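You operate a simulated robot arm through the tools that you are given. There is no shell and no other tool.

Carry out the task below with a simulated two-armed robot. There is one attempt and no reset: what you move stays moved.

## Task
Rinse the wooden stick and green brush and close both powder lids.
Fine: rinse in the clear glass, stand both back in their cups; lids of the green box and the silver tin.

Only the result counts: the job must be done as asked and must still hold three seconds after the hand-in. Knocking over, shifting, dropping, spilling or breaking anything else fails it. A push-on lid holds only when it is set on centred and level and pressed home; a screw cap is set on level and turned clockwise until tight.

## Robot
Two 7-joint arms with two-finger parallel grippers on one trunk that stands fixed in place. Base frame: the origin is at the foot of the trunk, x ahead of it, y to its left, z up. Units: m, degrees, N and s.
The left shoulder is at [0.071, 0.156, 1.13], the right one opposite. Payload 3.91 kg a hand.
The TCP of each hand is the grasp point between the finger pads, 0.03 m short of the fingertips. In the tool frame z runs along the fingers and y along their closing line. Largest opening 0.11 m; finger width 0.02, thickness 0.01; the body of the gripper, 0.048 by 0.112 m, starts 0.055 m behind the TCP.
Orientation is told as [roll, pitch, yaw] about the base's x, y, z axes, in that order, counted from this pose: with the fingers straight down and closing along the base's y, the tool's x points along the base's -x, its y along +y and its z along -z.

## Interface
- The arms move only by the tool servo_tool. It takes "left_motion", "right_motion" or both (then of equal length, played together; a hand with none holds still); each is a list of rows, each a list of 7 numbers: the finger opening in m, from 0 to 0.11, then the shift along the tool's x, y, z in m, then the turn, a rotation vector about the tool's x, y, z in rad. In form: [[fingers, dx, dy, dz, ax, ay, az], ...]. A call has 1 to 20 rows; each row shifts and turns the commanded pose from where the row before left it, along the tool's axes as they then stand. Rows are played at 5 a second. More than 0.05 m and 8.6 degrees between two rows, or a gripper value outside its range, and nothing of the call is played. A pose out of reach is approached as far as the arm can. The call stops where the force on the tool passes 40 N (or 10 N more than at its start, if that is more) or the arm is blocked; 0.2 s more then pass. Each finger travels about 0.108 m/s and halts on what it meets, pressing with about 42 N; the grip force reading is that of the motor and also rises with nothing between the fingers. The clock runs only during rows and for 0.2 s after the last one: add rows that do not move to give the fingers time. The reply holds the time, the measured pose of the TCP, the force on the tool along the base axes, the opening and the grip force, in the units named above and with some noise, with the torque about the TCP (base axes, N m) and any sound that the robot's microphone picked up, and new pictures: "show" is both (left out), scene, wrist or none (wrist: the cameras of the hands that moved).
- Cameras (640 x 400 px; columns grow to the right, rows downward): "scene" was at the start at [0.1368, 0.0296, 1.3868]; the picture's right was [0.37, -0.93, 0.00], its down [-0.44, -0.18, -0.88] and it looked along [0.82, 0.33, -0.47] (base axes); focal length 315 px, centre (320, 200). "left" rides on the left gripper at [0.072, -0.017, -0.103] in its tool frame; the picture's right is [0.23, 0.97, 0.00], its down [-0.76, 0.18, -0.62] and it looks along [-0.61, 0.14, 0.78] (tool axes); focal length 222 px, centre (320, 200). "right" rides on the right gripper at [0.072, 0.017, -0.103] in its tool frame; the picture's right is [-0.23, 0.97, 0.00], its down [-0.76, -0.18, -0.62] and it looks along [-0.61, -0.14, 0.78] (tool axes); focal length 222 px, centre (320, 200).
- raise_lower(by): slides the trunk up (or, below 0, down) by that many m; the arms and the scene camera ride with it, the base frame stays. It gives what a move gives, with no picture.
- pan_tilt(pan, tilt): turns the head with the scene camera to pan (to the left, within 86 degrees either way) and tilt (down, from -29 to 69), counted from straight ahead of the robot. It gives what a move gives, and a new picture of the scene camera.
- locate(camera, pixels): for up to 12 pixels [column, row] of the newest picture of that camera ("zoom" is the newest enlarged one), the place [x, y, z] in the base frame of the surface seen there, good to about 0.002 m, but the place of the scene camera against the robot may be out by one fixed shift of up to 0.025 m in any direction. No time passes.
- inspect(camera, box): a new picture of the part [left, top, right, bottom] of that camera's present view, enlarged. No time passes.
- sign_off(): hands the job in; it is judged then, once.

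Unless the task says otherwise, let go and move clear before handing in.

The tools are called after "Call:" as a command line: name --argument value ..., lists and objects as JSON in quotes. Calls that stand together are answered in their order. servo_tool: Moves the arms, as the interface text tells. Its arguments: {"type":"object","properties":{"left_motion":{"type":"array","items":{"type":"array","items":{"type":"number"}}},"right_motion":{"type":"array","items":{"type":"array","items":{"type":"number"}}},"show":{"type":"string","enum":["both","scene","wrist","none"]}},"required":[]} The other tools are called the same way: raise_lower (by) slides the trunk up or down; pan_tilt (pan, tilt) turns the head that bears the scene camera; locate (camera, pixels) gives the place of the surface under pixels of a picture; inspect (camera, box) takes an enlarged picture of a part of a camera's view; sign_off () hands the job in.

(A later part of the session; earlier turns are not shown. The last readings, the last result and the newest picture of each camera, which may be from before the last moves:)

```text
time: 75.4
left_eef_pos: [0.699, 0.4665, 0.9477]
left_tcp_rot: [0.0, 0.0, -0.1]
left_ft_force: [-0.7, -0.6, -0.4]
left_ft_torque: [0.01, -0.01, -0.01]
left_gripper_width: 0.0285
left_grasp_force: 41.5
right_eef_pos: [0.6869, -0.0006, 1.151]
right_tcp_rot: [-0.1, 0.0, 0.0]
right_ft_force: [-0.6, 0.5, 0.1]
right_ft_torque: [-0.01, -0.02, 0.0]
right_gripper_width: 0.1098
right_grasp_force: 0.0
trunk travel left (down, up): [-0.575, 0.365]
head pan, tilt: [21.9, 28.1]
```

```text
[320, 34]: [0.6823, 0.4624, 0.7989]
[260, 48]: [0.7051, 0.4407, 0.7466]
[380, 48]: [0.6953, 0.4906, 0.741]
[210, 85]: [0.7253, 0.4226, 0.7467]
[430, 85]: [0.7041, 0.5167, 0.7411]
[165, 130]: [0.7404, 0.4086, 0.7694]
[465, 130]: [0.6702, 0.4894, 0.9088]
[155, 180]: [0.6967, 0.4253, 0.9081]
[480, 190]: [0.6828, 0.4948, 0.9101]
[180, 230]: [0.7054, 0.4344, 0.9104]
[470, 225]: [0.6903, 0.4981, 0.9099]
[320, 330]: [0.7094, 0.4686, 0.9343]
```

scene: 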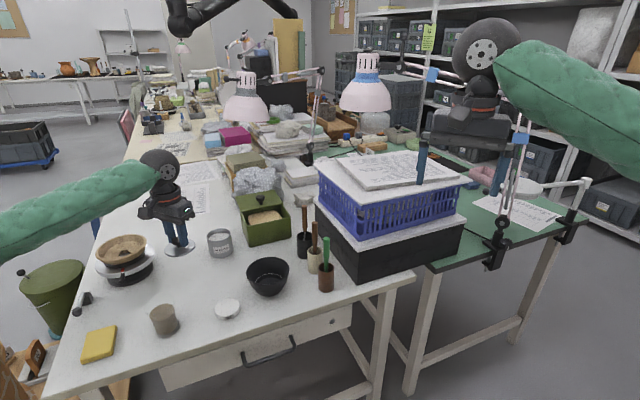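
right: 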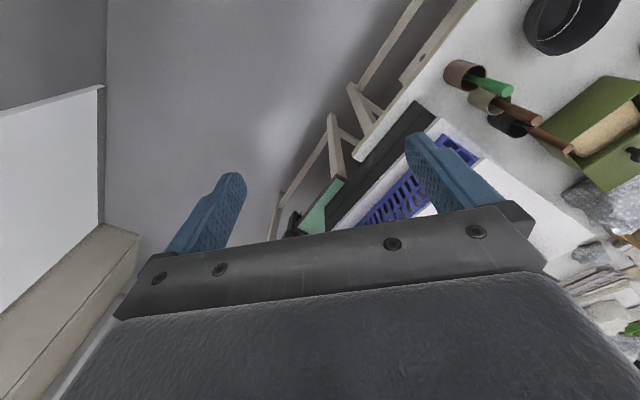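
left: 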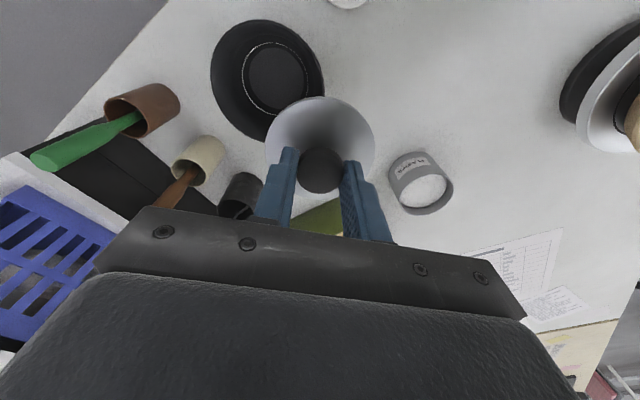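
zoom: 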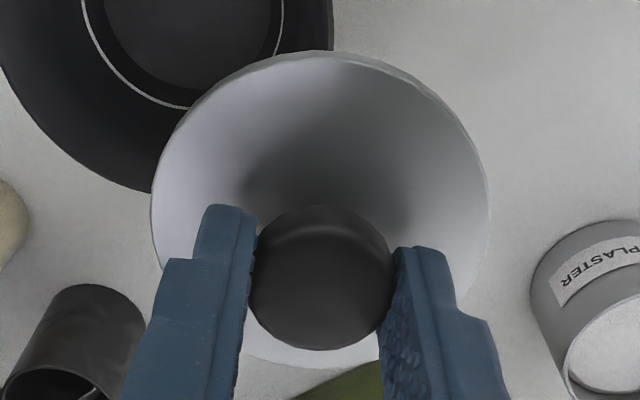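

My sample points fell partly outside the disc; resampling just inside its visible edge (top ≈(320,56), sides ≈(157,195)/(484,195), bottom ≈(320,362)).

Call:
locate --camera "zoom" --pixels '[[320, 60], [255, 76], [385, 74], [208, 106], [440, 110], [175, 145], [470, 150], [157, 200], [484, 200], [170, 250], [476, 250], [320, 360]]'

Call:
locate --camera "zoom" --pixels '[[290, 360], [350, 355], [320, 290], [262, 280], [380, 280], [320, 345], [320, 240], [300, 362], [340, 361]]'

```text
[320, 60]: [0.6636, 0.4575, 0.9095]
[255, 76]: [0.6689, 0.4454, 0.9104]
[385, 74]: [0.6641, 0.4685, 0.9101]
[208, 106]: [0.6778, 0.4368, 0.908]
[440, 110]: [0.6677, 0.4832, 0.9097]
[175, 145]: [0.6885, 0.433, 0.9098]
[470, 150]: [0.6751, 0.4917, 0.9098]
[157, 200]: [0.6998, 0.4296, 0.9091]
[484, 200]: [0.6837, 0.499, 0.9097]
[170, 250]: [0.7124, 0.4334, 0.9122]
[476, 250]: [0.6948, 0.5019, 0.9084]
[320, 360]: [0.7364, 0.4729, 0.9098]
```

```text
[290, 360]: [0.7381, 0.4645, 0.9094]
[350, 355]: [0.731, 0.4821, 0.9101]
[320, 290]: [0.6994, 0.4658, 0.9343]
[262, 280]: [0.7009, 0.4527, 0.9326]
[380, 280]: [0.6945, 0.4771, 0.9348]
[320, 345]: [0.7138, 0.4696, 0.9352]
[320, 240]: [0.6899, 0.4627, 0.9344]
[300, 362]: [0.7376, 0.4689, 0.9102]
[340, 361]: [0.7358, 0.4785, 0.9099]
```

Lid centre in hand is (0.700,0.466), tin centre (0.7797,0.6345): displacement (+0.0797,+0.1685). Moving over at the present height, then I'll verify.

Call:
servo_tool --left_motion '[[0.0, -0.01594, 0.0337, 0, 0, 0, 0], [0.0, -0.01594, 0.0337, 0, 0, 0, 0], [0.0, -0.01594, 0.0337, 0, 0, 0, 0], [0.0, -0.01594, 0.0337, 0, 0, 0, 0], [0.0, -0.01594, 0.0337, 0, 0, 0, 0], [0.0, 0, 0, 0, 0, 0, 0], [0.0, 0, 0, 0.025, 0, 0, 0], [0.0, 0, 0, 0.025, 0, 0, 0], [0.0, 0, 0, 0.015, 0, 0, 0], [0.0, 0, 0, 0, 0, 0, 0]]'

Call:
inspect --camera "left" --box '[250, 80, 390, 210]'

Call:
inspect --camera "scene" --box '[180, 190, 260, 270]'

```text
time: 77.6
left_eef_pos: [0.7805, 0.638, 0.8824]
left_tcp_rot: [0.0, 0.0, 0.0]
left_ft_force: [-0.3, 0.1, -0.9]
left_ft_torque: [-0.01, 0.04, 0.04]
left_gripper_width: 0.0286
left_grasp_force: 42.1
right_eef_pos: [0.6884, 0.0006, 1.1509]
right_tcp_rot: [0.1, -0.1, 0.0]
right_ft_force: [0.4, -0.1, -0.4]
right_ft_torque: [0.0, 0.01, 0.0]
right_gripper_width: 0.11
right_grasp_force: 0.1
trunk travel left (down, up): [-0.575, 0.365]
head pan, tilt: [21.9, 28.1]
```

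scene: 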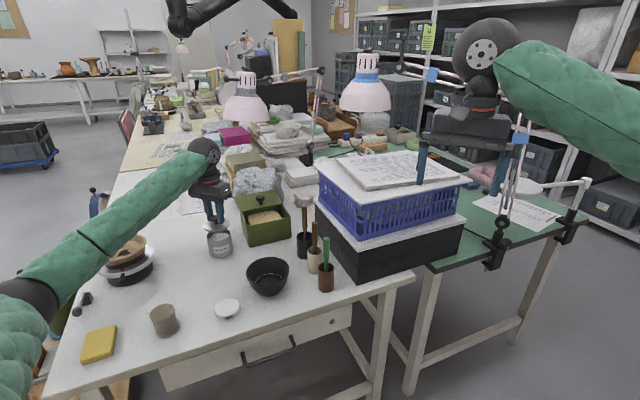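
left: 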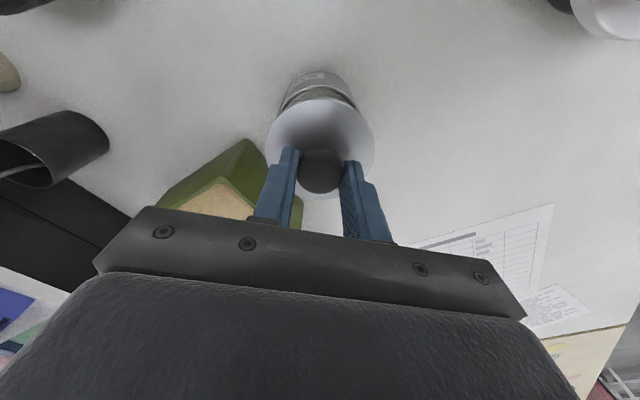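

```text
3.08 times, centred on (320, 145) of left
```

zoom: 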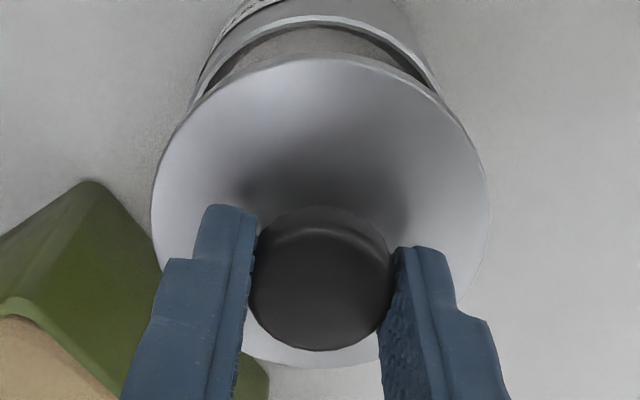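

```text
5.00 times, centred on (220, 230) of scene
```

zoom: 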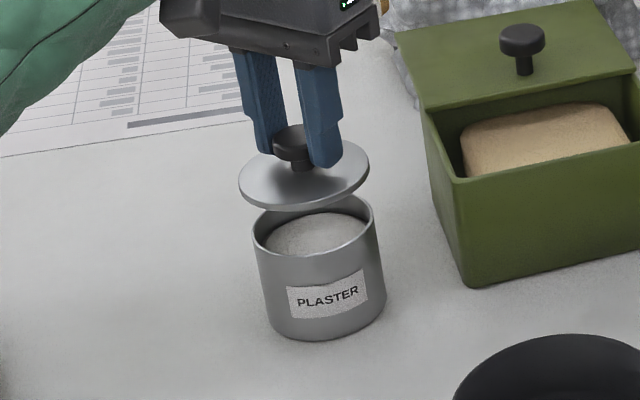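

Scene and wrist views agree the lid is over the tin. I'll verify the offset with points on both the lid edge and the visible tin rim.

Call:
inspect --camera "left" --box '[270, 60, 370, 120]'

Call:
locate --camera "zoom" --pixels '[[320, 200], [320, 160], [200, 200], [440, 200]]'

```text
6.40 times, centred on (320, 90) of left
```

zoom: 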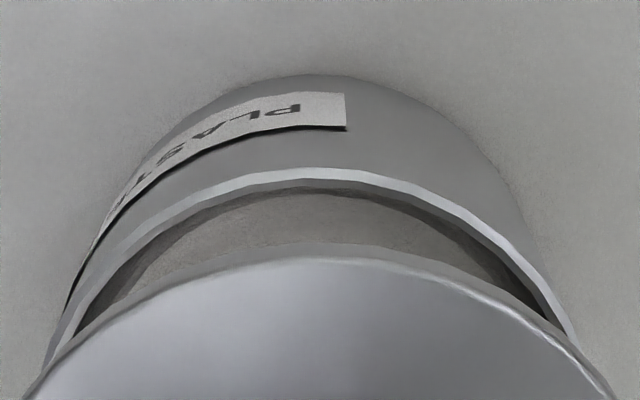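

```text
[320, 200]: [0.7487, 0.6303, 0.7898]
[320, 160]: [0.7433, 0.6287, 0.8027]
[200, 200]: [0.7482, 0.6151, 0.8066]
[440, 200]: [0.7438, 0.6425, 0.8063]
```

Call:
locate --camera "zoom" --pixels '[[320, 175], [130, 252], [70, 320], [505, 250], [555, 315], [250, 185], [390, 182], [320, 268], [130, 325], [500, 318], [60, 388], [585, 385]]'

Call:
locate --camera "left" --pixels '[[267, 147], [374, 147], [320, 99], [275, 127], [367, 127], [320, 193], [312, 193], [330, 193]]'

```text
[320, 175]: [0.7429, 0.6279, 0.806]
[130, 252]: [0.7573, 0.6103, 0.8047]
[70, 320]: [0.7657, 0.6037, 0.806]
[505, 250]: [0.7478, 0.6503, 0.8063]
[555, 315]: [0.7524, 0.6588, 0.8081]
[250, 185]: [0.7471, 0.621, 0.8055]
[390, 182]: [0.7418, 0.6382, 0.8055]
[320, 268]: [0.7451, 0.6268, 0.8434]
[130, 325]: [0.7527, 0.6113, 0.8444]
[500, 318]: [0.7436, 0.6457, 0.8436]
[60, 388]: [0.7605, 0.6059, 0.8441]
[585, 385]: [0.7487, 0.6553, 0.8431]
```

```text
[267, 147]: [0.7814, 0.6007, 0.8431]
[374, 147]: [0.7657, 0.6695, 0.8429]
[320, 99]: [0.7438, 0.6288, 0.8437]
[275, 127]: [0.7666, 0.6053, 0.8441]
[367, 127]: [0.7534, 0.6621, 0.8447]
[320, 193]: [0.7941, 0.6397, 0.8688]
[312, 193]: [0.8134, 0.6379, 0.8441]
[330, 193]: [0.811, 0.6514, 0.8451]
```

Lid centre ≈(0.7786,0.6365) vs tin ≈(0.778,0.636) in this view — aligned within a millimetre, level at z≈0.843. Lowering 28 mm to just above contact.

Call:
servo_tool --left_motion '[[0.0, 0, 0, 0.008, 0, 0, 0], [0.0, 0, 0, 0.008, 0, 0, 0], [0.0, 0, 0, 0.006, 0, 0, 0], [0.0, 0, 0, 0.004, 0, 0, 0], [0.0, 0, 0, 0.002, 0, 0, 0], [0.0, 0, 0, 0, 0, 0, 0]]'

Call:
inspect --camera "left" --box '[250, 70, 390, 200]'

Call:
inspect --camera "scene" --box '[190, 205, 250, 265]'

```text
time: 79.0
left_eef_pos: [0.7796, 0.6374, 0.8562]
left_tcp_rot: [0.0, 0.0, 0.0]
left_ft_force: [-1.2, 0.2, -0.9]
left_ft_torque: [-0.01, -0.01, 0.04]
left_gripper_width: 0.0288
left_grasp_force: 42.1
right_eef_pos: [0.6883, 0.0008, 1.1503]
right_tcp_rot: [0.1, -0.1, 0.0]
right_ft_force: [-0.1, 0.1, 0.3]
right_ft_torque: [0.02, -0.01, 0.02]
right_gripper_width: 0.1098
right_grasp_force: 0.1
trunk travel left (down, up): [-0.575, 0.365]
head pan, tilt: [21.9, 28.1]
```

scene: 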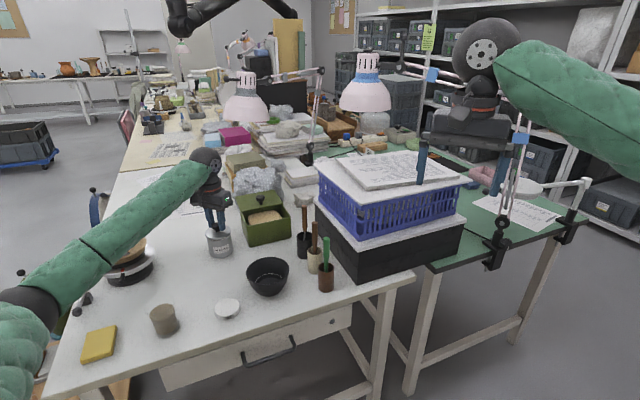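
left: 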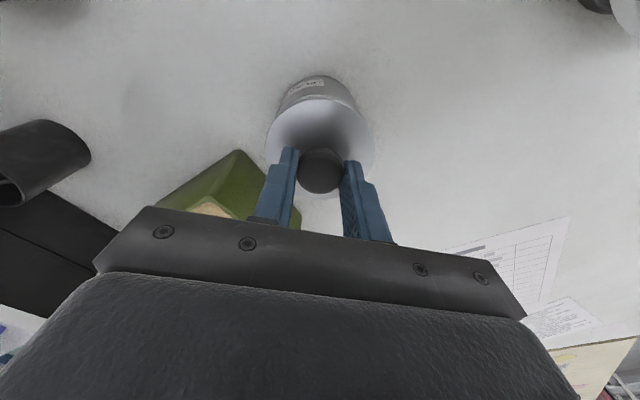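

```text
3.08 times, centred on (320, 135) of left
```

zoom: 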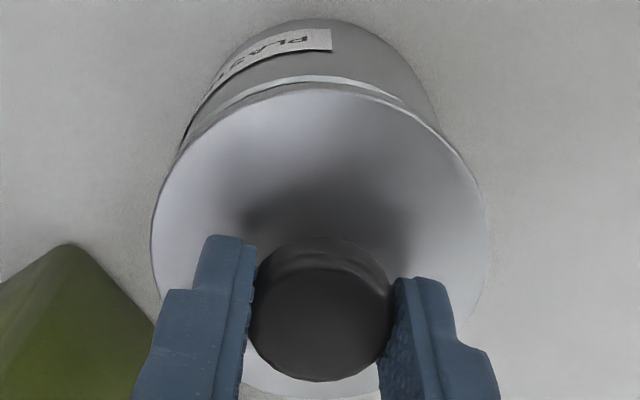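

```text
6.67 times, centred on (220, 235) of scene
```

zoom: 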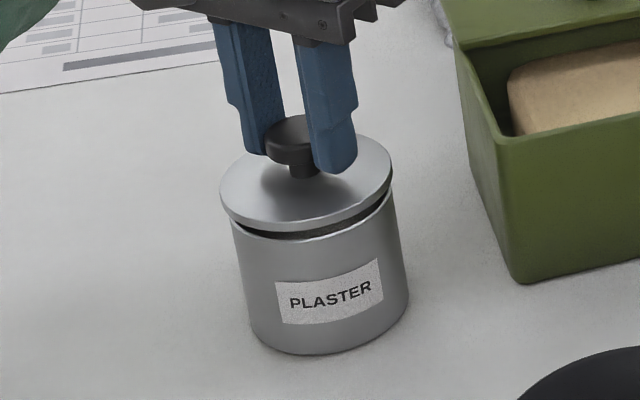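

The lid hovers ~8 mm over the rim. The wrist view hints the tin is ~1 mm toward −y; I'll check the seam more closely.

Call:
inspect --camera "left" --box '[265, 65, 375, 130]'

Call:
locate --camera "zoom" --pixels '[[320, 150], [250, 160], [390, 155], [180, 200], [460, 190], [320, 180], [150, 260], [490, 250], [120, 290], [520, 290], [250, 190], [400, 190]]'

```text
5.82 times, centred on (320, 98) of left
```

zoom: 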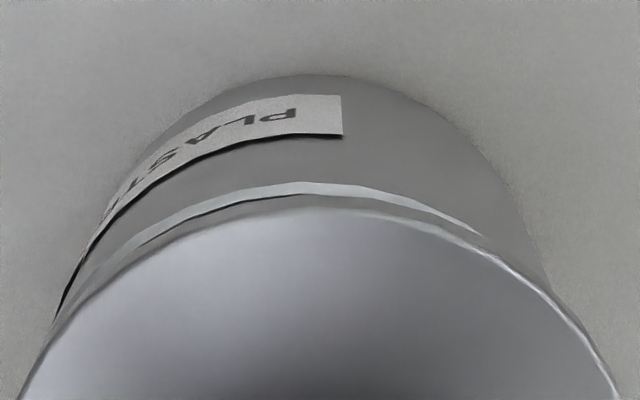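

```text
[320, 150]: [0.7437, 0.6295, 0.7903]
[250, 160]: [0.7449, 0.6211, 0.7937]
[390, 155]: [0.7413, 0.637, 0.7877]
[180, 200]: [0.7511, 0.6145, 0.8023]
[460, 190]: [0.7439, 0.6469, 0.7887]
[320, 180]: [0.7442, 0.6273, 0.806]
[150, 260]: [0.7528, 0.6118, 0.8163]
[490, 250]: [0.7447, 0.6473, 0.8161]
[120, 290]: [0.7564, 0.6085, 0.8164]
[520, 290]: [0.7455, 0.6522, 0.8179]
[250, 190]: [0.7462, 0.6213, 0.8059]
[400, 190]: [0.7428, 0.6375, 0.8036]
```

The tin's rim arc is centred ≈1 mm toward −y relative to the lid. I'll shift −1 mm in y and lower 5 mm in small steps.

Call:
servo_tool --left_motion '[[0.0, 0, -0.001, 0, 0, 0, 0], [0.0, 0, 0, 0.002, 0, 0, 0], [0.0, 0, 0, 0.002, 0, 0, 0], [0.0, 0, 0, 0.001, 0, 0, 0], [0.0, 0, 0, 0, 0, 0, 0]]' --show "wrist"

Call:
inspect --camera "left" --box '[265, 65, 375, 130]'

Call:
inspect --camera "scene" --box '[190, 205, 250, 265]'

```text
time: 80.2
left_eef_pos: [0.7794, 0.6369, 0.8509]
left_tcp_rot: [0.0, 0.1, 0.0]
left_ft_force: [-0.2, 0.1, -0.9]
left_ft_torque: [0.01, 0.02, 0.01]
left_gripper_width: 0.0287
left_grasp_force: 42.3
right_eef_pos: [0.6881, 0.0006, 1.1504]
right_tcp_rot: [0.0, 0.0, 0.0]
right_ft_force: [0.1, -0.1, 0.2]
right_ft_torque: [-0.02, 0.01, 0.01]
right_gripper_width: 0.11
right_grasp_force: 0.0
trunk travel left (down, up): [-0.575, 0.365]
head pan, tilt: [21.9, 28.1]
```

left: 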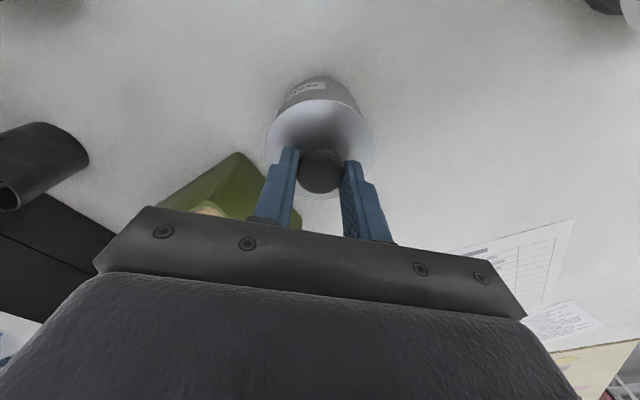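

```text
5.82 times, centred on (320, 98) of left
```

zoom: 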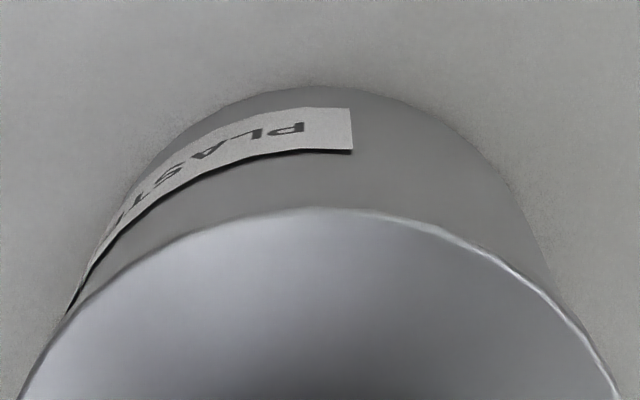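

```text
6.67 times, centred on (220, 235) of scene
```

zoom: 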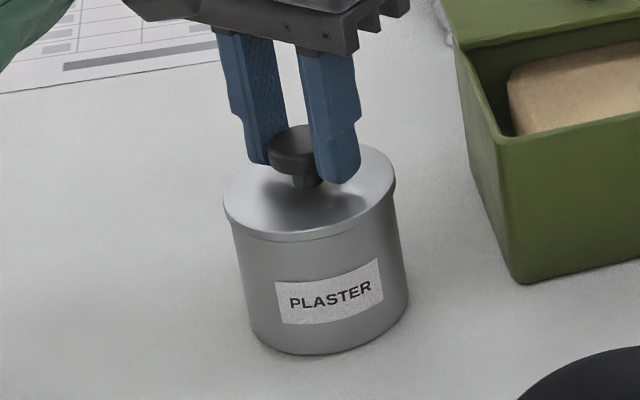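

The lid is nearly on, centred. Continuing in 1 mm steps to feel the contact and press it home.

Call:
servo_tool --left_motion '[[0.0, 0, 0, 0.001, 0, 0, 0], [0.0, 0, 0, 0.001, 0, 0, 0], [0.0, 0, 0, 0.001, 0, 0, 0], [0.0, 0, 0, 0, 0, 0, 0]]' --show "none"

```text
time: 81.2
left_eef_pos: [0.7788, 0.6354, 0.8486]
left_tcp_rot: [0.0, -0.1, 0.0]
left_ft_force: [1.2, 4.4, 14.4]
left_ft_torque: [0.07, 0.05, -0.04]
left_gripper_width: 0.0284
left_grasp_force: 42.2
right_eef_pos: [0.6875, -0.0001, 1.1522]
right_tcp_rot: [0.0, 0.0, 0.1]
right_ft_force: [0.2, 0.1, -0.4]
right_ft_torque: [0.02, -0.01, 0.01]
right_gripper_width: 0.1098
right_grasp_force: 0.1
trunk travel left (down, up): [-0.575, 0.365]
head pan, tilt: [21.9, 28.1]
```

Contact: 14 N up with 4.4 N sideways in +y. I'll ease +1 mm in y and press further in small steps.

Call:
servo_tool --left_motion '[[0.0, 0, 0.001, 0, 0, 0, 0], [0.0, 0, 0, 0.001, 0, 0, 0], [0.0, 0, 0, 0, 0, 0, 0]]' --show "wrist"

Call:
inspect --camera "scene" --box '[190, 205, 250, 265]'

```text
time: 82.0
left_eef_pos: [0.7791, 0.6361, 0.8483]
left_tcp_rot: [0.1, -0.1, 0.0]
left_ft_force: [-2.6, -3.8, 23.7]
left_ft_torque: [-0.14, 0.18, -0.01]
left_gripper_width: 0.0286
left_grasp_force: 42.1
right_eef_pos: [0.6873, 0.0, 1.1521]
right_tcp_rot: [0.0, -0.2, 0.1]
right_ft_force: [0.6, 0.5, 0.9]
right_ft_torque: [-0.02, 0.05, 0.0]
right_gripper_width: 0.1101
right_grasp_force: 0.0
trunk travel left (down, up): [-0.575, 0.365]
head pan, tilt: [21.9, 28.1]
```

left: 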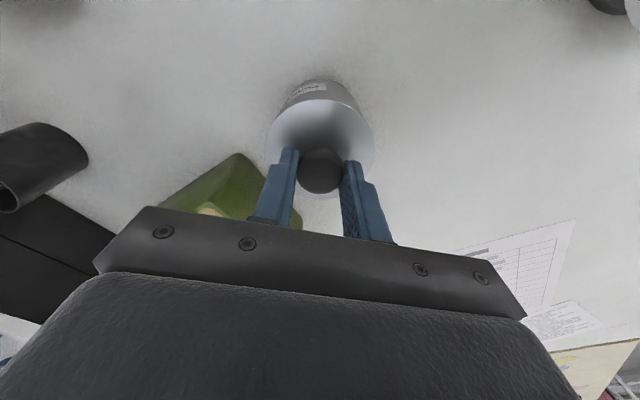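

```text
6.67 times, centred on (220, 235) of scene
```

zoom: 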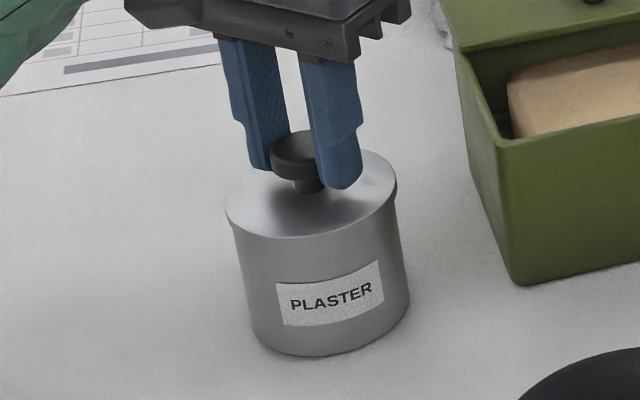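

Force is 24 N with lid top ≈2.5 mm above the rim; lateral load reversed, so equilibrium lies halfway. I'll back off 0.5 mm in y and press further.

Call:
servo_tool --left_motion '[[0.0, 0.0003, -0.0005, 0, 0, 0, 0], [0.0, 0, 0, 0.0007, 0, 0, 0], [0.0, 0, 0, 0.0007, 0, 0, 0], [0.0, 0, 0, 0, 0, 0, 0]]' --show "none"

```text
time: 82.9
left_eef_pos: [0.7782, 0.6364, 0.8481]
left_tcp_rot: [0.0, -0.4, 0.0]
left_ft_force: [0.4, -5.8, 13.7]
left_ft_torque: [-0.15, 0.45, 0.11]
left_gripper_width: 0.0286
left_grasp_force: 42.1
right_eef_pos: [0.687, 0.0001, 1.1497]
right_tcp_rot: [0.0, -0.1, 0.0]
right_ft_force: [-0.4, 0.1, -0.2]
right_ft_torque: [-0.01, -0.03, 0.01]
right_gripper_width: 0.11
right_grasp_force: 0.1
trunk travel left (down, up): [-0.575, 0.365]
head pan, tilt: [21.9, 28.1]
stopped in row 4 (left hand): the force on the tool passed its limit at 41 N (the readings are from after the stop); the commanded pose is now the measured one
```

The press hit 41 N and stopped; no sound reported. I'll look at the seating closely.

Call:
inspect --camera "scene" --box '[195, 215, 245, 260]'

Call:
inspect --camera "left" --box '[265, 65, 375, 130]'

Call:
locate --camera "zoom" --pixels '[[320, 230], [200, 260], [440, 250], [100, 330], [540, 330], [60, 380], [590, 380]]'

```text
8.89 times, centred on (220, 238) of scene
```

zoom: 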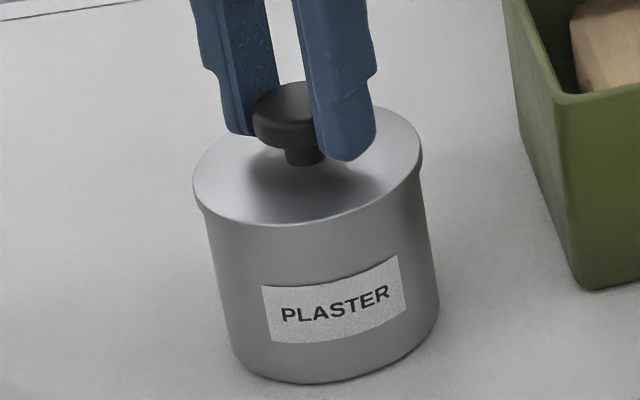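

```text
5.82 times, centred on (320, 98) of left
```

zoom: 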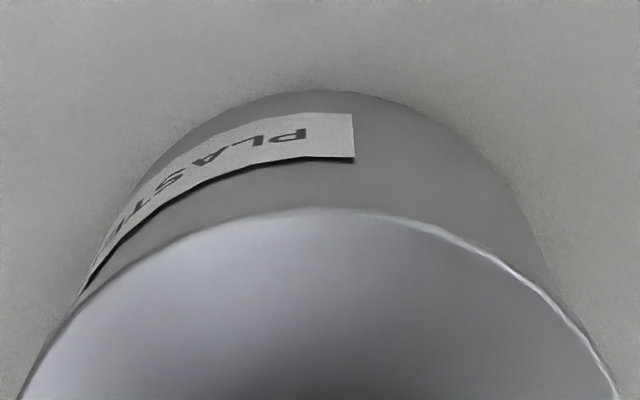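

```text
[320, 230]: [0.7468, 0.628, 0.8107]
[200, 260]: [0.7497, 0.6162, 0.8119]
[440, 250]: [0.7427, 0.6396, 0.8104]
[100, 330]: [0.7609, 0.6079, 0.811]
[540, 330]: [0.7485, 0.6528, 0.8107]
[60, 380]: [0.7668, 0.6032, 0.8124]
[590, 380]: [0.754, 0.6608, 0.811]
```

The lid top reads 0.811 and level, with the flange (~4 mm) apparently on the rim, but the hand has been twisted −0.4° and loads −5.8 N in y. I'll relax these and read the force again.

Call:
servo_tool --left_motion '[[0.0, 0, -0.0007, 0, 0, 0.007, 0], [0.0, 0, 0, 0, 0, 0, 0], [0.0, 0, 0, 0, 0, 0, 0]]' --show "none"

```text
time: 83.7
left_eef_pos: [0.7783, 0.6361, 0.8491]
left_tcp_rot: [0.2, 0.0, 0.1]
left_ft_force: [11.4, 4.1, 25.3]
left_ft_torque: [0.07, -0.78, 0.0]
left_gripper_width: 0.0287
left_grasp_force: 41.8
right_eef_pos: [0.6883, -0.0011, 1.153]
right_tcp_rot: [0.1, 0.0, 0.0]
right_ft_force: [-0.3, -0.2, -0.6]
right_ft_torque: [-0.02, 0.0, -0.03]
right_gripper_width: 0.11
right_grasp_force: 0.0
trunk travel left (down, up): [-0.575, 0.365]
head pan, tilt: [21.9, 28.1]
```

Lateral loads swing as the gripped knob fights the tin; I'll release the knob so the lid can settle, back off upward, and check its seating.

Call:
servo_tool --left_motion '[[0.0, -0.0006, -0.0003, 0, 0, 0, 0], [0.031, 0, 0, 0, 0, 0, 0], [0.036, 0, 0, 0, 0, 0, 0], [0.045, 0, 0, 0, 0, 0, 0], [0.06, 0, 0, 0, 0, 0, 0], [0.06, 0, 0, 0, 0, 0, 0], [0.06, 0, 0, -0.02, 0, 0, 0], [0.06, 0, 0, -0.03, 0, 0, 0], [0.06, 0, 0, 0, 0, 0, 0]]'

Call:
inspect --camera "scene" --box '[195, 215, 245, 260]'

Call:
inspect --camera "left" --box '[260, 70, 380, 180]'

```text
time: 85.7
left_eef_pos: [0.781, 0.6372, 0.8947]
left_tcp_rot: [-0.1, 0.2, 0.0]
left_ft_force: [0.2, 0.5, 0.4]
left_ft_torque: [0.0, 0.02, 0.01]
left_gripper_width: 0.06
left_grasp_force: 0.1
right_eef_pos: [0.6877, 0.0016, 1.1501]
right_tcp_rot: [0.0, 0.0, 0.0]
right_ft_force: [-0.1, 0.0, 0.0]
right_ft_torque: [-0.01, 0.02, -0.01]
right_gripper_width: 0.1102
right_grasp_force: 0.0
trunk travel left (down, up): [-0.575, 0.365]
head pan, tilt: [21.9, 28.1]
heard: snap
```

scene: 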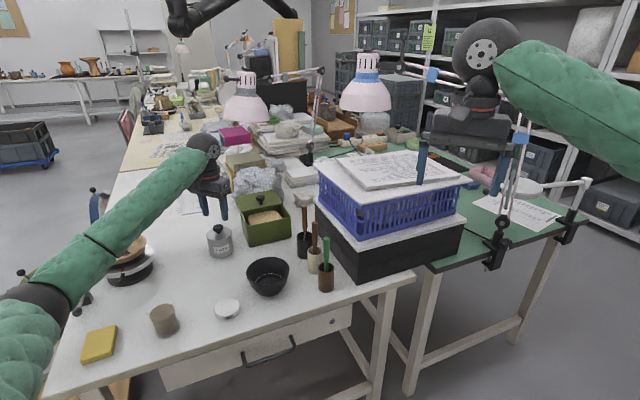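
left: 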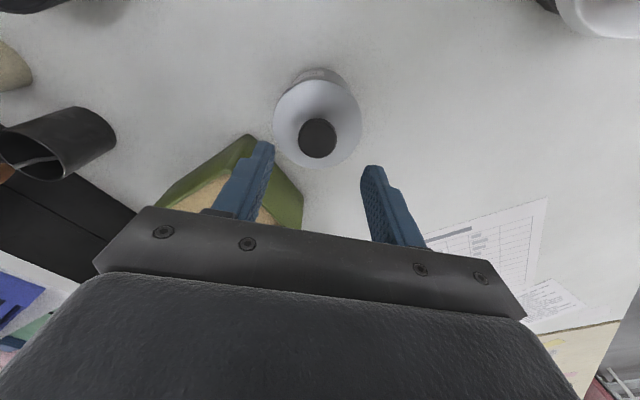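

```text
8.89 times, centred on (220, 238) of scene
```

zoom: 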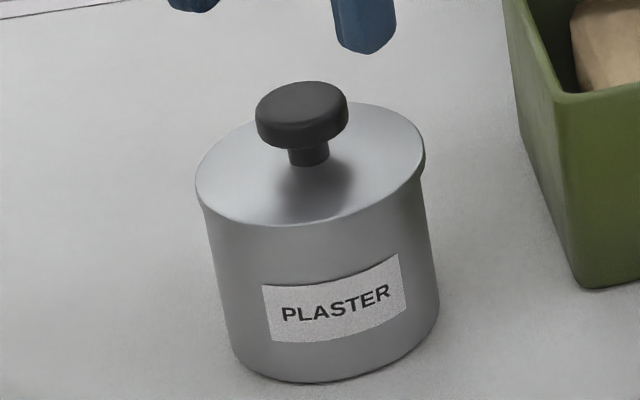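

```text
3.64 times, centred on (320, 125) of left
```

zoom: 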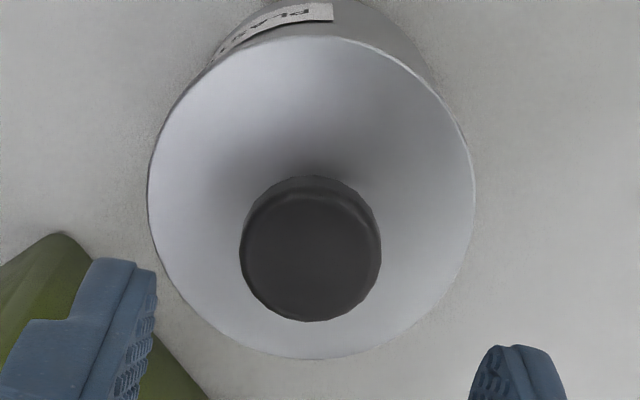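

A "snap" was heard as the lid settled — it has latched, and it looks level and centred. I'll verify the lid height and tin position.

Call:
locate --camera "zoom" --pixels '[[200, 150], [440, 150], [320, 60], [320, 345], [220, 300], [420, 290], [310, 240], [155, 200], [468, 200], [310, 45], [310, 355]]'

Call:
inspect --camera "scene" --box '[225, 175, 305, 250]'

```text
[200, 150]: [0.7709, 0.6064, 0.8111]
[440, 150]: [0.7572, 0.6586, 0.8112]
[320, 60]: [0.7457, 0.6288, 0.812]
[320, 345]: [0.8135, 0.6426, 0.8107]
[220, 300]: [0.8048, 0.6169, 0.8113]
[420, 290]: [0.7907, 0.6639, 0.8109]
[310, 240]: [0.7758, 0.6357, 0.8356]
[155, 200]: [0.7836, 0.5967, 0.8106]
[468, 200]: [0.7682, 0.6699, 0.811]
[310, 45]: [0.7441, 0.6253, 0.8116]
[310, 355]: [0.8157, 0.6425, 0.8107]
```

```text
5.33 times, centred on (265, 212) of scene
```

zoom: 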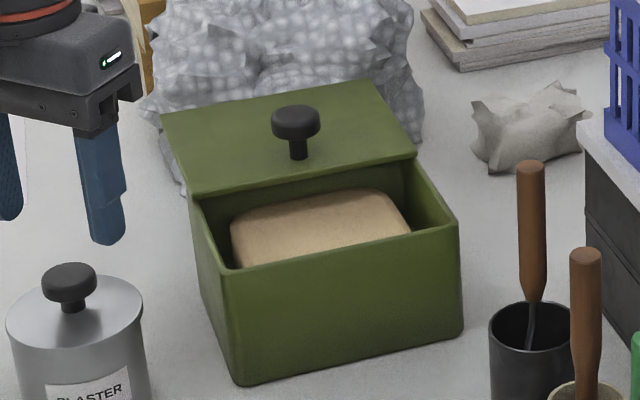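

The lid sits centred at (0.780,0.634) and level at 0.811, latched. Now the green box: I'll measure its lid, rim and knob, also re-deriving the scene camera's shift from the tin knob.

Call:
inspect --camera "scene" --box '[225, 175, 305, 250]'

Call:
locate --camera "zoom" --pixels '[[70, 275], [110, 310], [295, 118], [297, 150], [170, 120], [370, 88], [410, 150], [200, 188], [300, 170], [235, 272], [450, 225], [320, 245]]'

Call:
locate --camera "zoom" --pixels '[[200, 205], [412, 162], [225, 280], [459, 230], [340, 250], [440, 190], [212, 240], [245, 370], [455, 330], [320, 220], [205, 195], [405, 170]]'

```text
5.33 times, centred on (265, 212) of scene
```

zoom: 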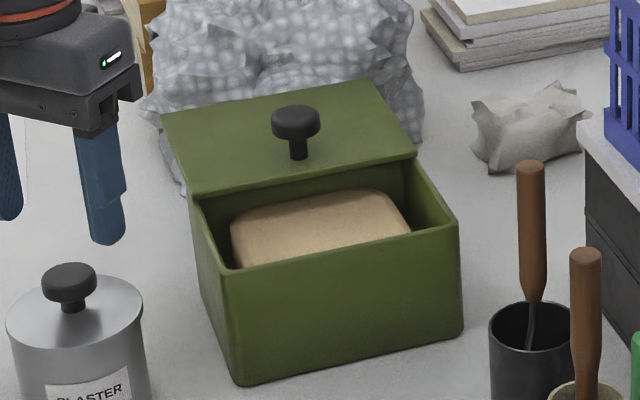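

```text
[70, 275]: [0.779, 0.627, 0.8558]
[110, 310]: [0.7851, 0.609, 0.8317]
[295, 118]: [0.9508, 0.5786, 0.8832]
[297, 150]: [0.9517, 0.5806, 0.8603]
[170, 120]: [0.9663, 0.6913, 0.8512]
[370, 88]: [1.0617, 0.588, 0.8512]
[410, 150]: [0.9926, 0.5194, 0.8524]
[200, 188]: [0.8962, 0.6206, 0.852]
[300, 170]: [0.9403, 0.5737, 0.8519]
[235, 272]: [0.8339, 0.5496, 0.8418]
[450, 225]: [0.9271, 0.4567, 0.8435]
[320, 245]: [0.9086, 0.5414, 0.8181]
```

```text
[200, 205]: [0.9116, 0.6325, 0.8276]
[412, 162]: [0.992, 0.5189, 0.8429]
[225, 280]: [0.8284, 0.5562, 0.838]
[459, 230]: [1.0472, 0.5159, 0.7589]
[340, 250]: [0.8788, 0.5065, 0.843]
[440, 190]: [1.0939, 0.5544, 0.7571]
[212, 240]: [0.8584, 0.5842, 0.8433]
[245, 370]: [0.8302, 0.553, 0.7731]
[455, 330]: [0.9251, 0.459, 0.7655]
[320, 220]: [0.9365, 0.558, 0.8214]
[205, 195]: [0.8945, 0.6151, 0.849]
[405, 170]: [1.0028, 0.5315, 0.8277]
```

The scene-corrected geometry (shift ≈(+0.001,−0.007,+0.02)) shows the green lid (~0.148×0.118 m, top z≈0.832) slid ~0.095 m backward over a box with rim z≈0.824; its knob near the lid's front edge indicates a lid that slides/sets forward along (−0.7,−0.7). The knob (≈(0.955,0.587)) is far, so I'll raise the hand, yaw 45° and tilt 30° forward.

Call:
servo_tool --left_motion '[[0.06, 0, 0, -0.02, 0, 0, 0], [0.06, 0, 0, -0.02, 0, 0, -0.131], [0.06, 0, 0, -0.015, 0, 0, -0.131], [0.06, 0, 0, -0.01, 0, 0, -0.131], [0.06, 0, 0, -0.01, 0, 0, -0.131], [0.06, 0, 0, 0, 0, 0, -0.131], [0.06, 0, 0, 0, 0, 0, -0.13], [0.06, 0, 0, 0, 0, -0.131, 0], [0.06, 0, 0, 0, 0, -0.131, 0], [0.06, 0, 0, 0, 0, -0.131, 0], [0.06, 0, 0, 0, 0, -0.131, 0], [0.06, 0, 0, 0, 0, 0, 0]]'

```text
time: 88.3
left_eef_pos: [0.7799, 0.6358, 0.9707]
left_tcp_rot: [0.2, -30.0, 45.0]
left_ft_force: [0.0, 0.6, 0.1]
left_ft_torque: [-0.03, 0.02, -0.04]
left_gripper_width: 0.06
left_grasp_force: 0.1
right_eef_pos: [0.6896, -0.0013, 1.1503]
right_tcp_rot: [0.0, -0.1, -0.1]
right_ft_force: [-0.4, -0.1, -0.3]
right_ft_torque: [0.0, 0.0, 0.0]
right_gripper_width: 0.1101
right_grasp_force: 0.1
trunk travel left (down, up): [-0.575, 0.365]
head pan, tilt: [21.9, 28.1]
```

scene: 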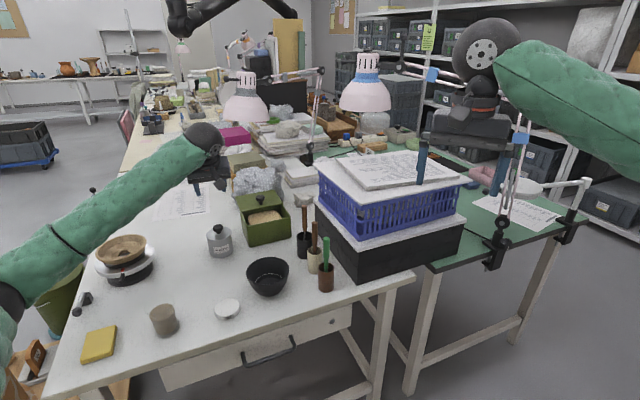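
left: 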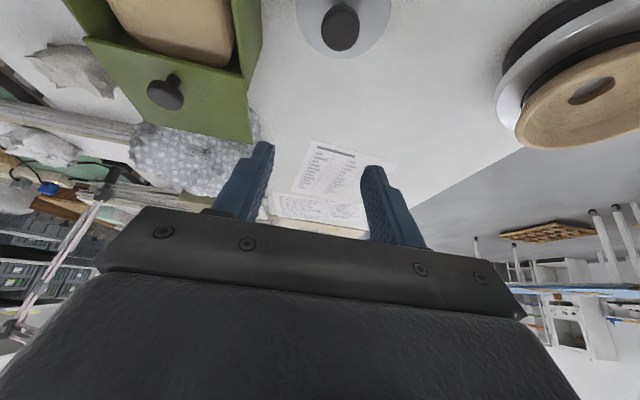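

The pose was reached, and the wrist camera now sees the green box well at upper-left. Zooming and measuring the lid and knob.

Call:
inspect --camera "left" --box '[50, 0, 290, 160]'

Call:
locate --camera "left" --pixels '[[167, 95], [172, 85], [164, 75], [250, 140], [245, 85], [130, 105], [85, 42], [110, 40], [235, 60], [200, 110], [180, 120], [150, 60]]'

```text
2.50 times, centred on (170, 80) of left
```

zoom: 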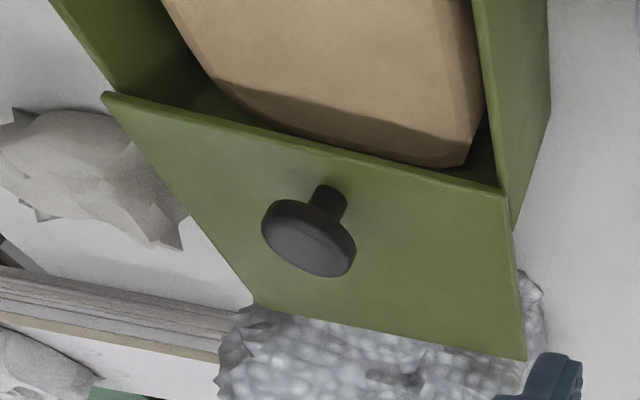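

```text
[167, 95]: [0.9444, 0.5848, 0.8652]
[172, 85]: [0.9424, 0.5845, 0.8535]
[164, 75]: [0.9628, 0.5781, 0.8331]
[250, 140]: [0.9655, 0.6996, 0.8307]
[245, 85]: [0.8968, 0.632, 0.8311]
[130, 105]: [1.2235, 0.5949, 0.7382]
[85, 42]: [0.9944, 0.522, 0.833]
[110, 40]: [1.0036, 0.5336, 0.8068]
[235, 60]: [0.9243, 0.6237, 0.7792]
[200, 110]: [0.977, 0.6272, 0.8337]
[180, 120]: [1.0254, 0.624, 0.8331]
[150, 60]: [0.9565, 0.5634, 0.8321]
```

Call:
locate --camera "zoom" --pixels '[[308, 245], [275, 225], [345, 265], [300, 215], [310, 272], [332, 195], [495, 192], [520, 352], [262, 300], [112, 100], [300, 146], [385, 325]]'

Call:
locate --camera "zoom" --pixels '[[505, 230], [512, 270], [300, 140], [490, 160], [540, 100], [130, 60], [515, 80], [90, 40], [505, 195], [108, 96], [522, 356], [256, 302]]'

```text
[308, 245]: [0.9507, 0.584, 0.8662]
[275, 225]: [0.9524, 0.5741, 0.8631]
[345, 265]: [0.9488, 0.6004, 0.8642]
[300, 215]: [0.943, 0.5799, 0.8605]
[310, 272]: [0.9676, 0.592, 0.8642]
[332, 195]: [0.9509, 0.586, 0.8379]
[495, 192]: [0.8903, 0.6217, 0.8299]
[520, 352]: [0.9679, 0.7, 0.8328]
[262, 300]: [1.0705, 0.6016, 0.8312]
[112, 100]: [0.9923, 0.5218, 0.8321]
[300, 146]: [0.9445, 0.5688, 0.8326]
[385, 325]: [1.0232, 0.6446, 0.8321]
```

```text
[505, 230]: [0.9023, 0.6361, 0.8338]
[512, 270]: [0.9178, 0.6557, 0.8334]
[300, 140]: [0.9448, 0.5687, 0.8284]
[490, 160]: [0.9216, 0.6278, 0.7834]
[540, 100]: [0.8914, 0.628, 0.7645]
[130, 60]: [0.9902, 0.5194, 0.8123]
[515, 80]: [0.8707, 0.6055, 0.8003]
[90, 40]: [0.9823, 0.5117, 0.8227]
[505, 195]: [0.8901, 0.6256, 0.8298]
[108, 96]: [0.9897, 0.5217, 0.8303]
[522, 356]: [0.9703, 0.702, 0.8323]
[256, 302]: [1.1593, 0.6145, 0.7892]
```

The lid measures 0.144×0.113 m, level at z≈0.832, square with the box and slid straight back by ≈0.088 m along (0.71,0.70); the knob cap centre is ≈(0.954,0.587,0.859). Moving to a pre-grasp 0.1 m back along the tilted tool axis.

Call:
servo_tool --left_motion '[[0.06, -0.0051, -0.0394, 0.0075, 0, 0, 0], [0.06, -0.0051, -0.0394, 0.0075, 0, 0, 0], [0.06, -0.0051, -0.0394, 0.0075, 0, 0, 0], [0.06, -0.0051, -0.0394, 0.0075, 0, 0, 0], [0.06, 0, 0, 0, 0, 0, 0]]'

Call:
inspect --camera "left" --box '[220, 40, 420, 220]'

Call:
inspect --camera "scene" --box '[205, 150, 325, 260]'

```text
time: 89.5
left_eef_pos: [0.915, 0.5493, 0.9552]
left_tcp_rot: [0.2, -30.0, 45.0]
left_ft_force: [0.7, 0.8, -1.0]
left_ft_torque: [0.02, 0.01, 0.05]
left_gripper_width: 0.06
left_grasp_force: 0.0
right_eef_pos: [0.6865, -0.0, 1.1515]
right_tcp_rot: [0.0, 0.1, 0.0]
right_ft_force: [0.1, -0.7, 1.0]
right_ft_torque: [-0.01, -0.04, 0.03]
right_gripper_width: 0.1102
right_grasp_force: 0.0
trunk travel left (down, up): [-0.575, 0.365]
head pan, tilt: [21.9, 28.1]
```

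scene: 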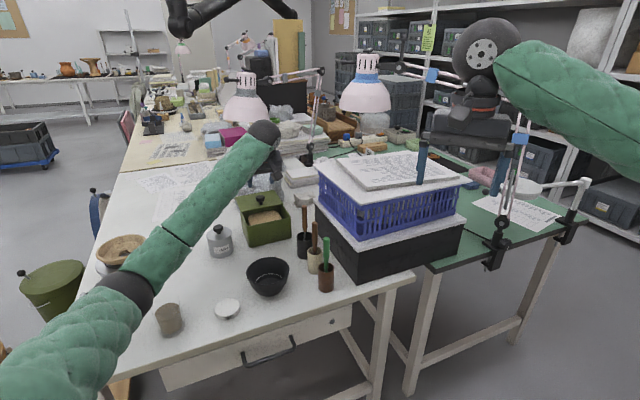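
left: 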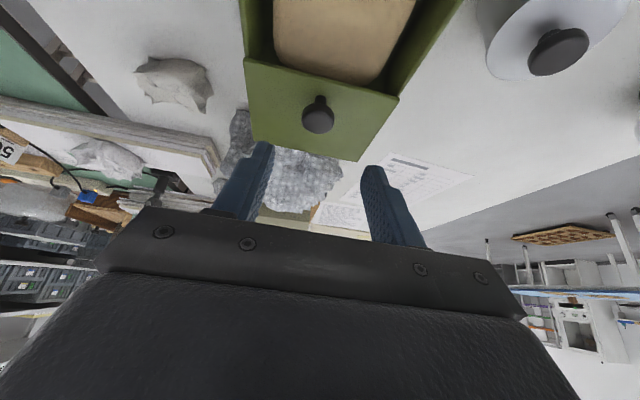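

```text
2.22 times, centred on (320, 130) of left
```

zoom: 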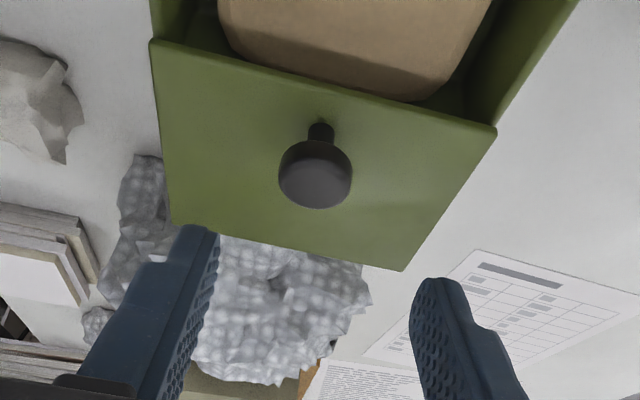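

```text
3.64 times, centred on (265, 205) of scene
```

zoom: 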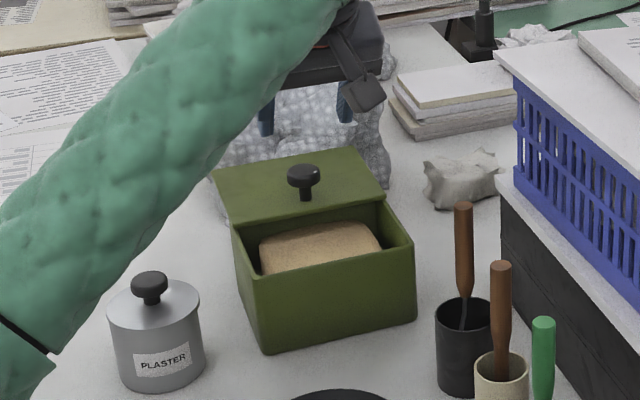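

Pre-grasp reached; knob at zoom (315,170). Before closing in, I'll check the height of my elbow and forearm over the tin, wheel and glass.

Call:
locate --camera "scene" --pixels '[[135, 290], [150, 300], [200, 225], [240, 170], [190, 240], [60, 340], [100, 330], [264, 130]]'

Call:
locate --camera "left" --pixels '[[318, 118], [308, 116], [330, 118], [318, 128], [320, 108], [321, 98], [250, 62], [398, 98], [320, 80], [265, 140], [360, 158]]'

```text
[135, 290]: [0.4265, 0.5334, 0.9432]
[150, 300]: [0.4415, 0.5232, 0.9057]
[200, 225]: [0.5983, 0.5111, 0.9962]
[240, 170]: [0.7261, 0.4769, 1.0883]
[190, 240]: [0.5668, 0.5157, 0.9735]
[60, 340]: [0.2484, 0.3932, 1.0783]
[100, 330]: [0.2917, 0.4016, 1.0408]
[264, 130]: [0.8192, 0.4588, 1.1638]
```

```text
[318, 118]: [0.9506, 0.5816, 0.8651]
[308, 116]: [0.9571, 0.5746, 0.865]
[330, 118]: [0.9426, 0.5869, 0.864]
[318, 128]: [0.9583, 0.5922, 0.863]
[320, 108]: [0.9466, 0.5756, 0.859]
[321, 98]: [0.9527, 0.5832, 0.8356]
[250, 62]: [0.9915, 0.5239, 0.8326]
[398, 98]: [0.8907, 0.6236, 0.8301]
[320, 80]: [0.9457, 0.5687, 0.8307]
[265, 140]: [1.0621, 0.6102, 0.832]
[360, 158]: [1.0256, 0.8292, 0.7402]
```

The elbow is low (z≈0.9) and close to the glass at (168,318). I must check the glass immediately.

Call:
inspect --camera "scene" --box '[100, 260, 220, 350]'

```text
4.44 times, centred on (160, 305) of scene
```

zoom: 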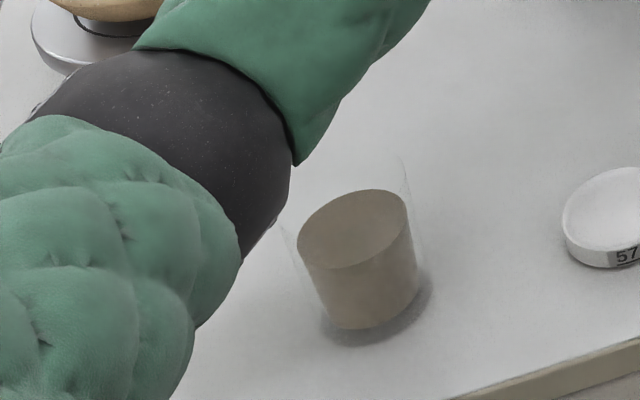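

The glass water disc moved from about (162,311) to (168,311) px: my elbow nudged the glass ~14 mm toward −y, still upright. I'll reverse the last motion along the same path to take the elbow away, then raise the trunk to get elbow clearance.

Call:
servo_tool --left_motion '[[0.06, 0.0025, 0.0197, -0.0037, 0, 0, 0], [0.06, 0, 0, 0, 0, 0, 0]]' --show "scene"

Call:
inspect --camera "scene" --box '[100, 260, 220, 350]'

```text
time: 90.1
left_eef_pos: [0.8972, 0.5603, 0.9584]
left_tcp_rot: [0.3, -29.9, 44.9]
left_ft_force: [-0.2, 0.0, 1.1]
left_ft_torque: [-0.02, 0.02, 0.04]
left_gripper_width: 0.0601
left_grasp_force: 0.1
right_eef_pos: [0.6877, -0.0015, 1.1499]
right_tcp_rot: [0.0, 0.1, 0.1]
right_ft_force: [0.1, -0.4, 0.8]
right_ft_torque: [-0.01, -0.01, -0.02]
right_gripper_width: 0.1098
right_grasp_force: 0.0
trunk travel left (down, up): [-0.575, 0.365]
head pan, tilt: [21.9, 28.1]
```

scene: 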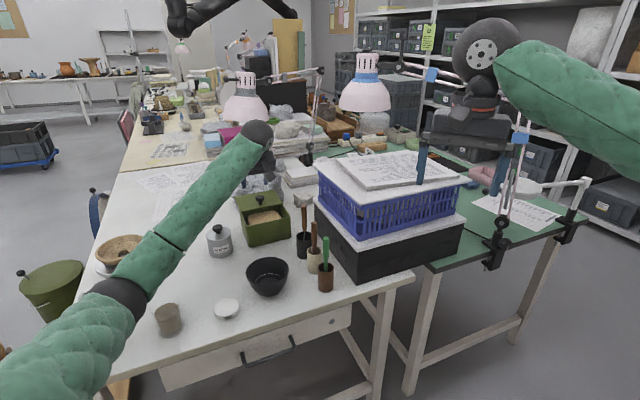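

```text
4.44 times, centred on (160, 305) of scene
```

zoom: 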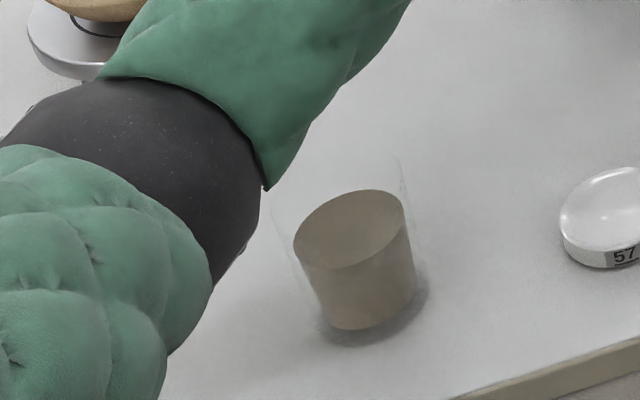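

The elbow is drawing away from the glass, which stays put and upright. Continuing the reverse, then raising the trunk.

Call:
servo_tool --left_motion '[[0.06, 0.0051, 0.0394, -0.0075, 0, 0, 0], [0.06, 0.0051, 0.0394, -0.0075, 0, 0, 0], [0.06, 0, 0, 0, 0, 0, 0]]' --show "scene"

Call:
raise_lower --by 0.2

Call:
pan_tilt --pan 30 --tilt 42

```text
time: 90.9
left_eef_pos: [0.8317, 0.6045, 0.9663]
left_tcp_rot: [0.2, -29.9, 44.9]
left_ft_force: [0.3, 0.1, 0.1]
left_ft_torque: [0.03, 0.01, 0.01]
left_gripper_width: 0.0597
left_grasp_force: 0.1
right_eef_pos: [0.6882, -0.0003, 1.1505]
right_tcp_rot: [0.0, 0.1, 0.0]
right_ft_force: [-0.5, 0.3, 0.4]
right_ft_torque: [0.02, 0.01, 0.0]
right_gripper_width: 0.1098
right_grasp_force: 0.2
trunk travel left (down, up): [-0.575, 0.365]
head pan, tilt: [21.9, 28.1]
```

scene: 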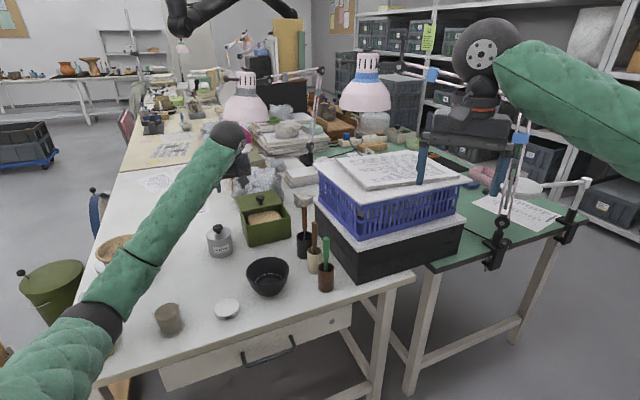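

```text
time: 93.0
left_eef_pos: [0.8318, 0.6044, 1.1647]
left_tcp_rot: [0.2, -29.8, 44.9]
left_ft_force: [0.0, 0.3, -0.6]
left_ft_torque: [0.02, -0.02, -0.01]
left_gripper_width: 0.0604
left_grasp_force: 0.0
right_eef_pos: [0.6876, -0.0001, 1.3504]
right_tcp_rot: [0.1, 0.0, 0.0]
right_ft_force: [-0.3, 0.1, 0.8]
right_ft_torque: [-0.04, -0.02, 0.02]
right_gripper_width: 0.11
right_grasp_force: 0.1
trunk travel left (down, up): [-0.775, 0.165]
head pan, tilt: [21.9, 28.1]
```

```text
time: 93.8
left_eef_pos: [0.8322, 0.6032, 1.1659]
left_tcp_rot: [0.2, -29.8, 45.0]
left_ft_force: [-0.2, 0.6, 0.5]
left_ft_torque: [-0.01, -0.03, 0.03]
left_gripper_width: 0.0601
left_grasp_force: 0.1
right_eef_pos: [0.6889, 0.0013, 1.3501]
right_tcp_rot: [0.0, 0.0, 0.0]
right_ft_force: [-0.2, -0.1, 0.4]
right_ft_torque: [0.01, 0.03, -0.03]
right_gripper_width: 0.1099
right_grasp_force: 0.1
trunk travel left (down, up): [-0.775, 0.165]
head pan, tilt: [30.0, 42.0]
```

scene: 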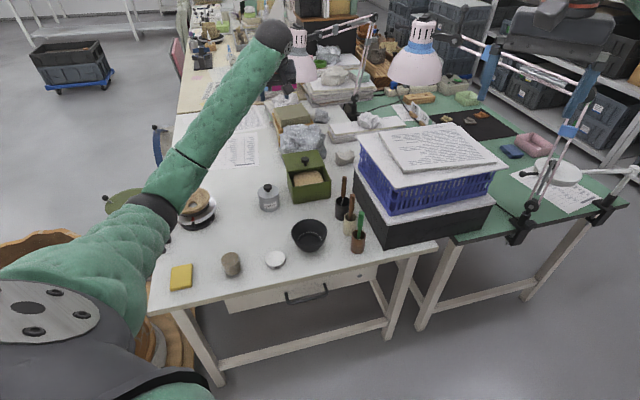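

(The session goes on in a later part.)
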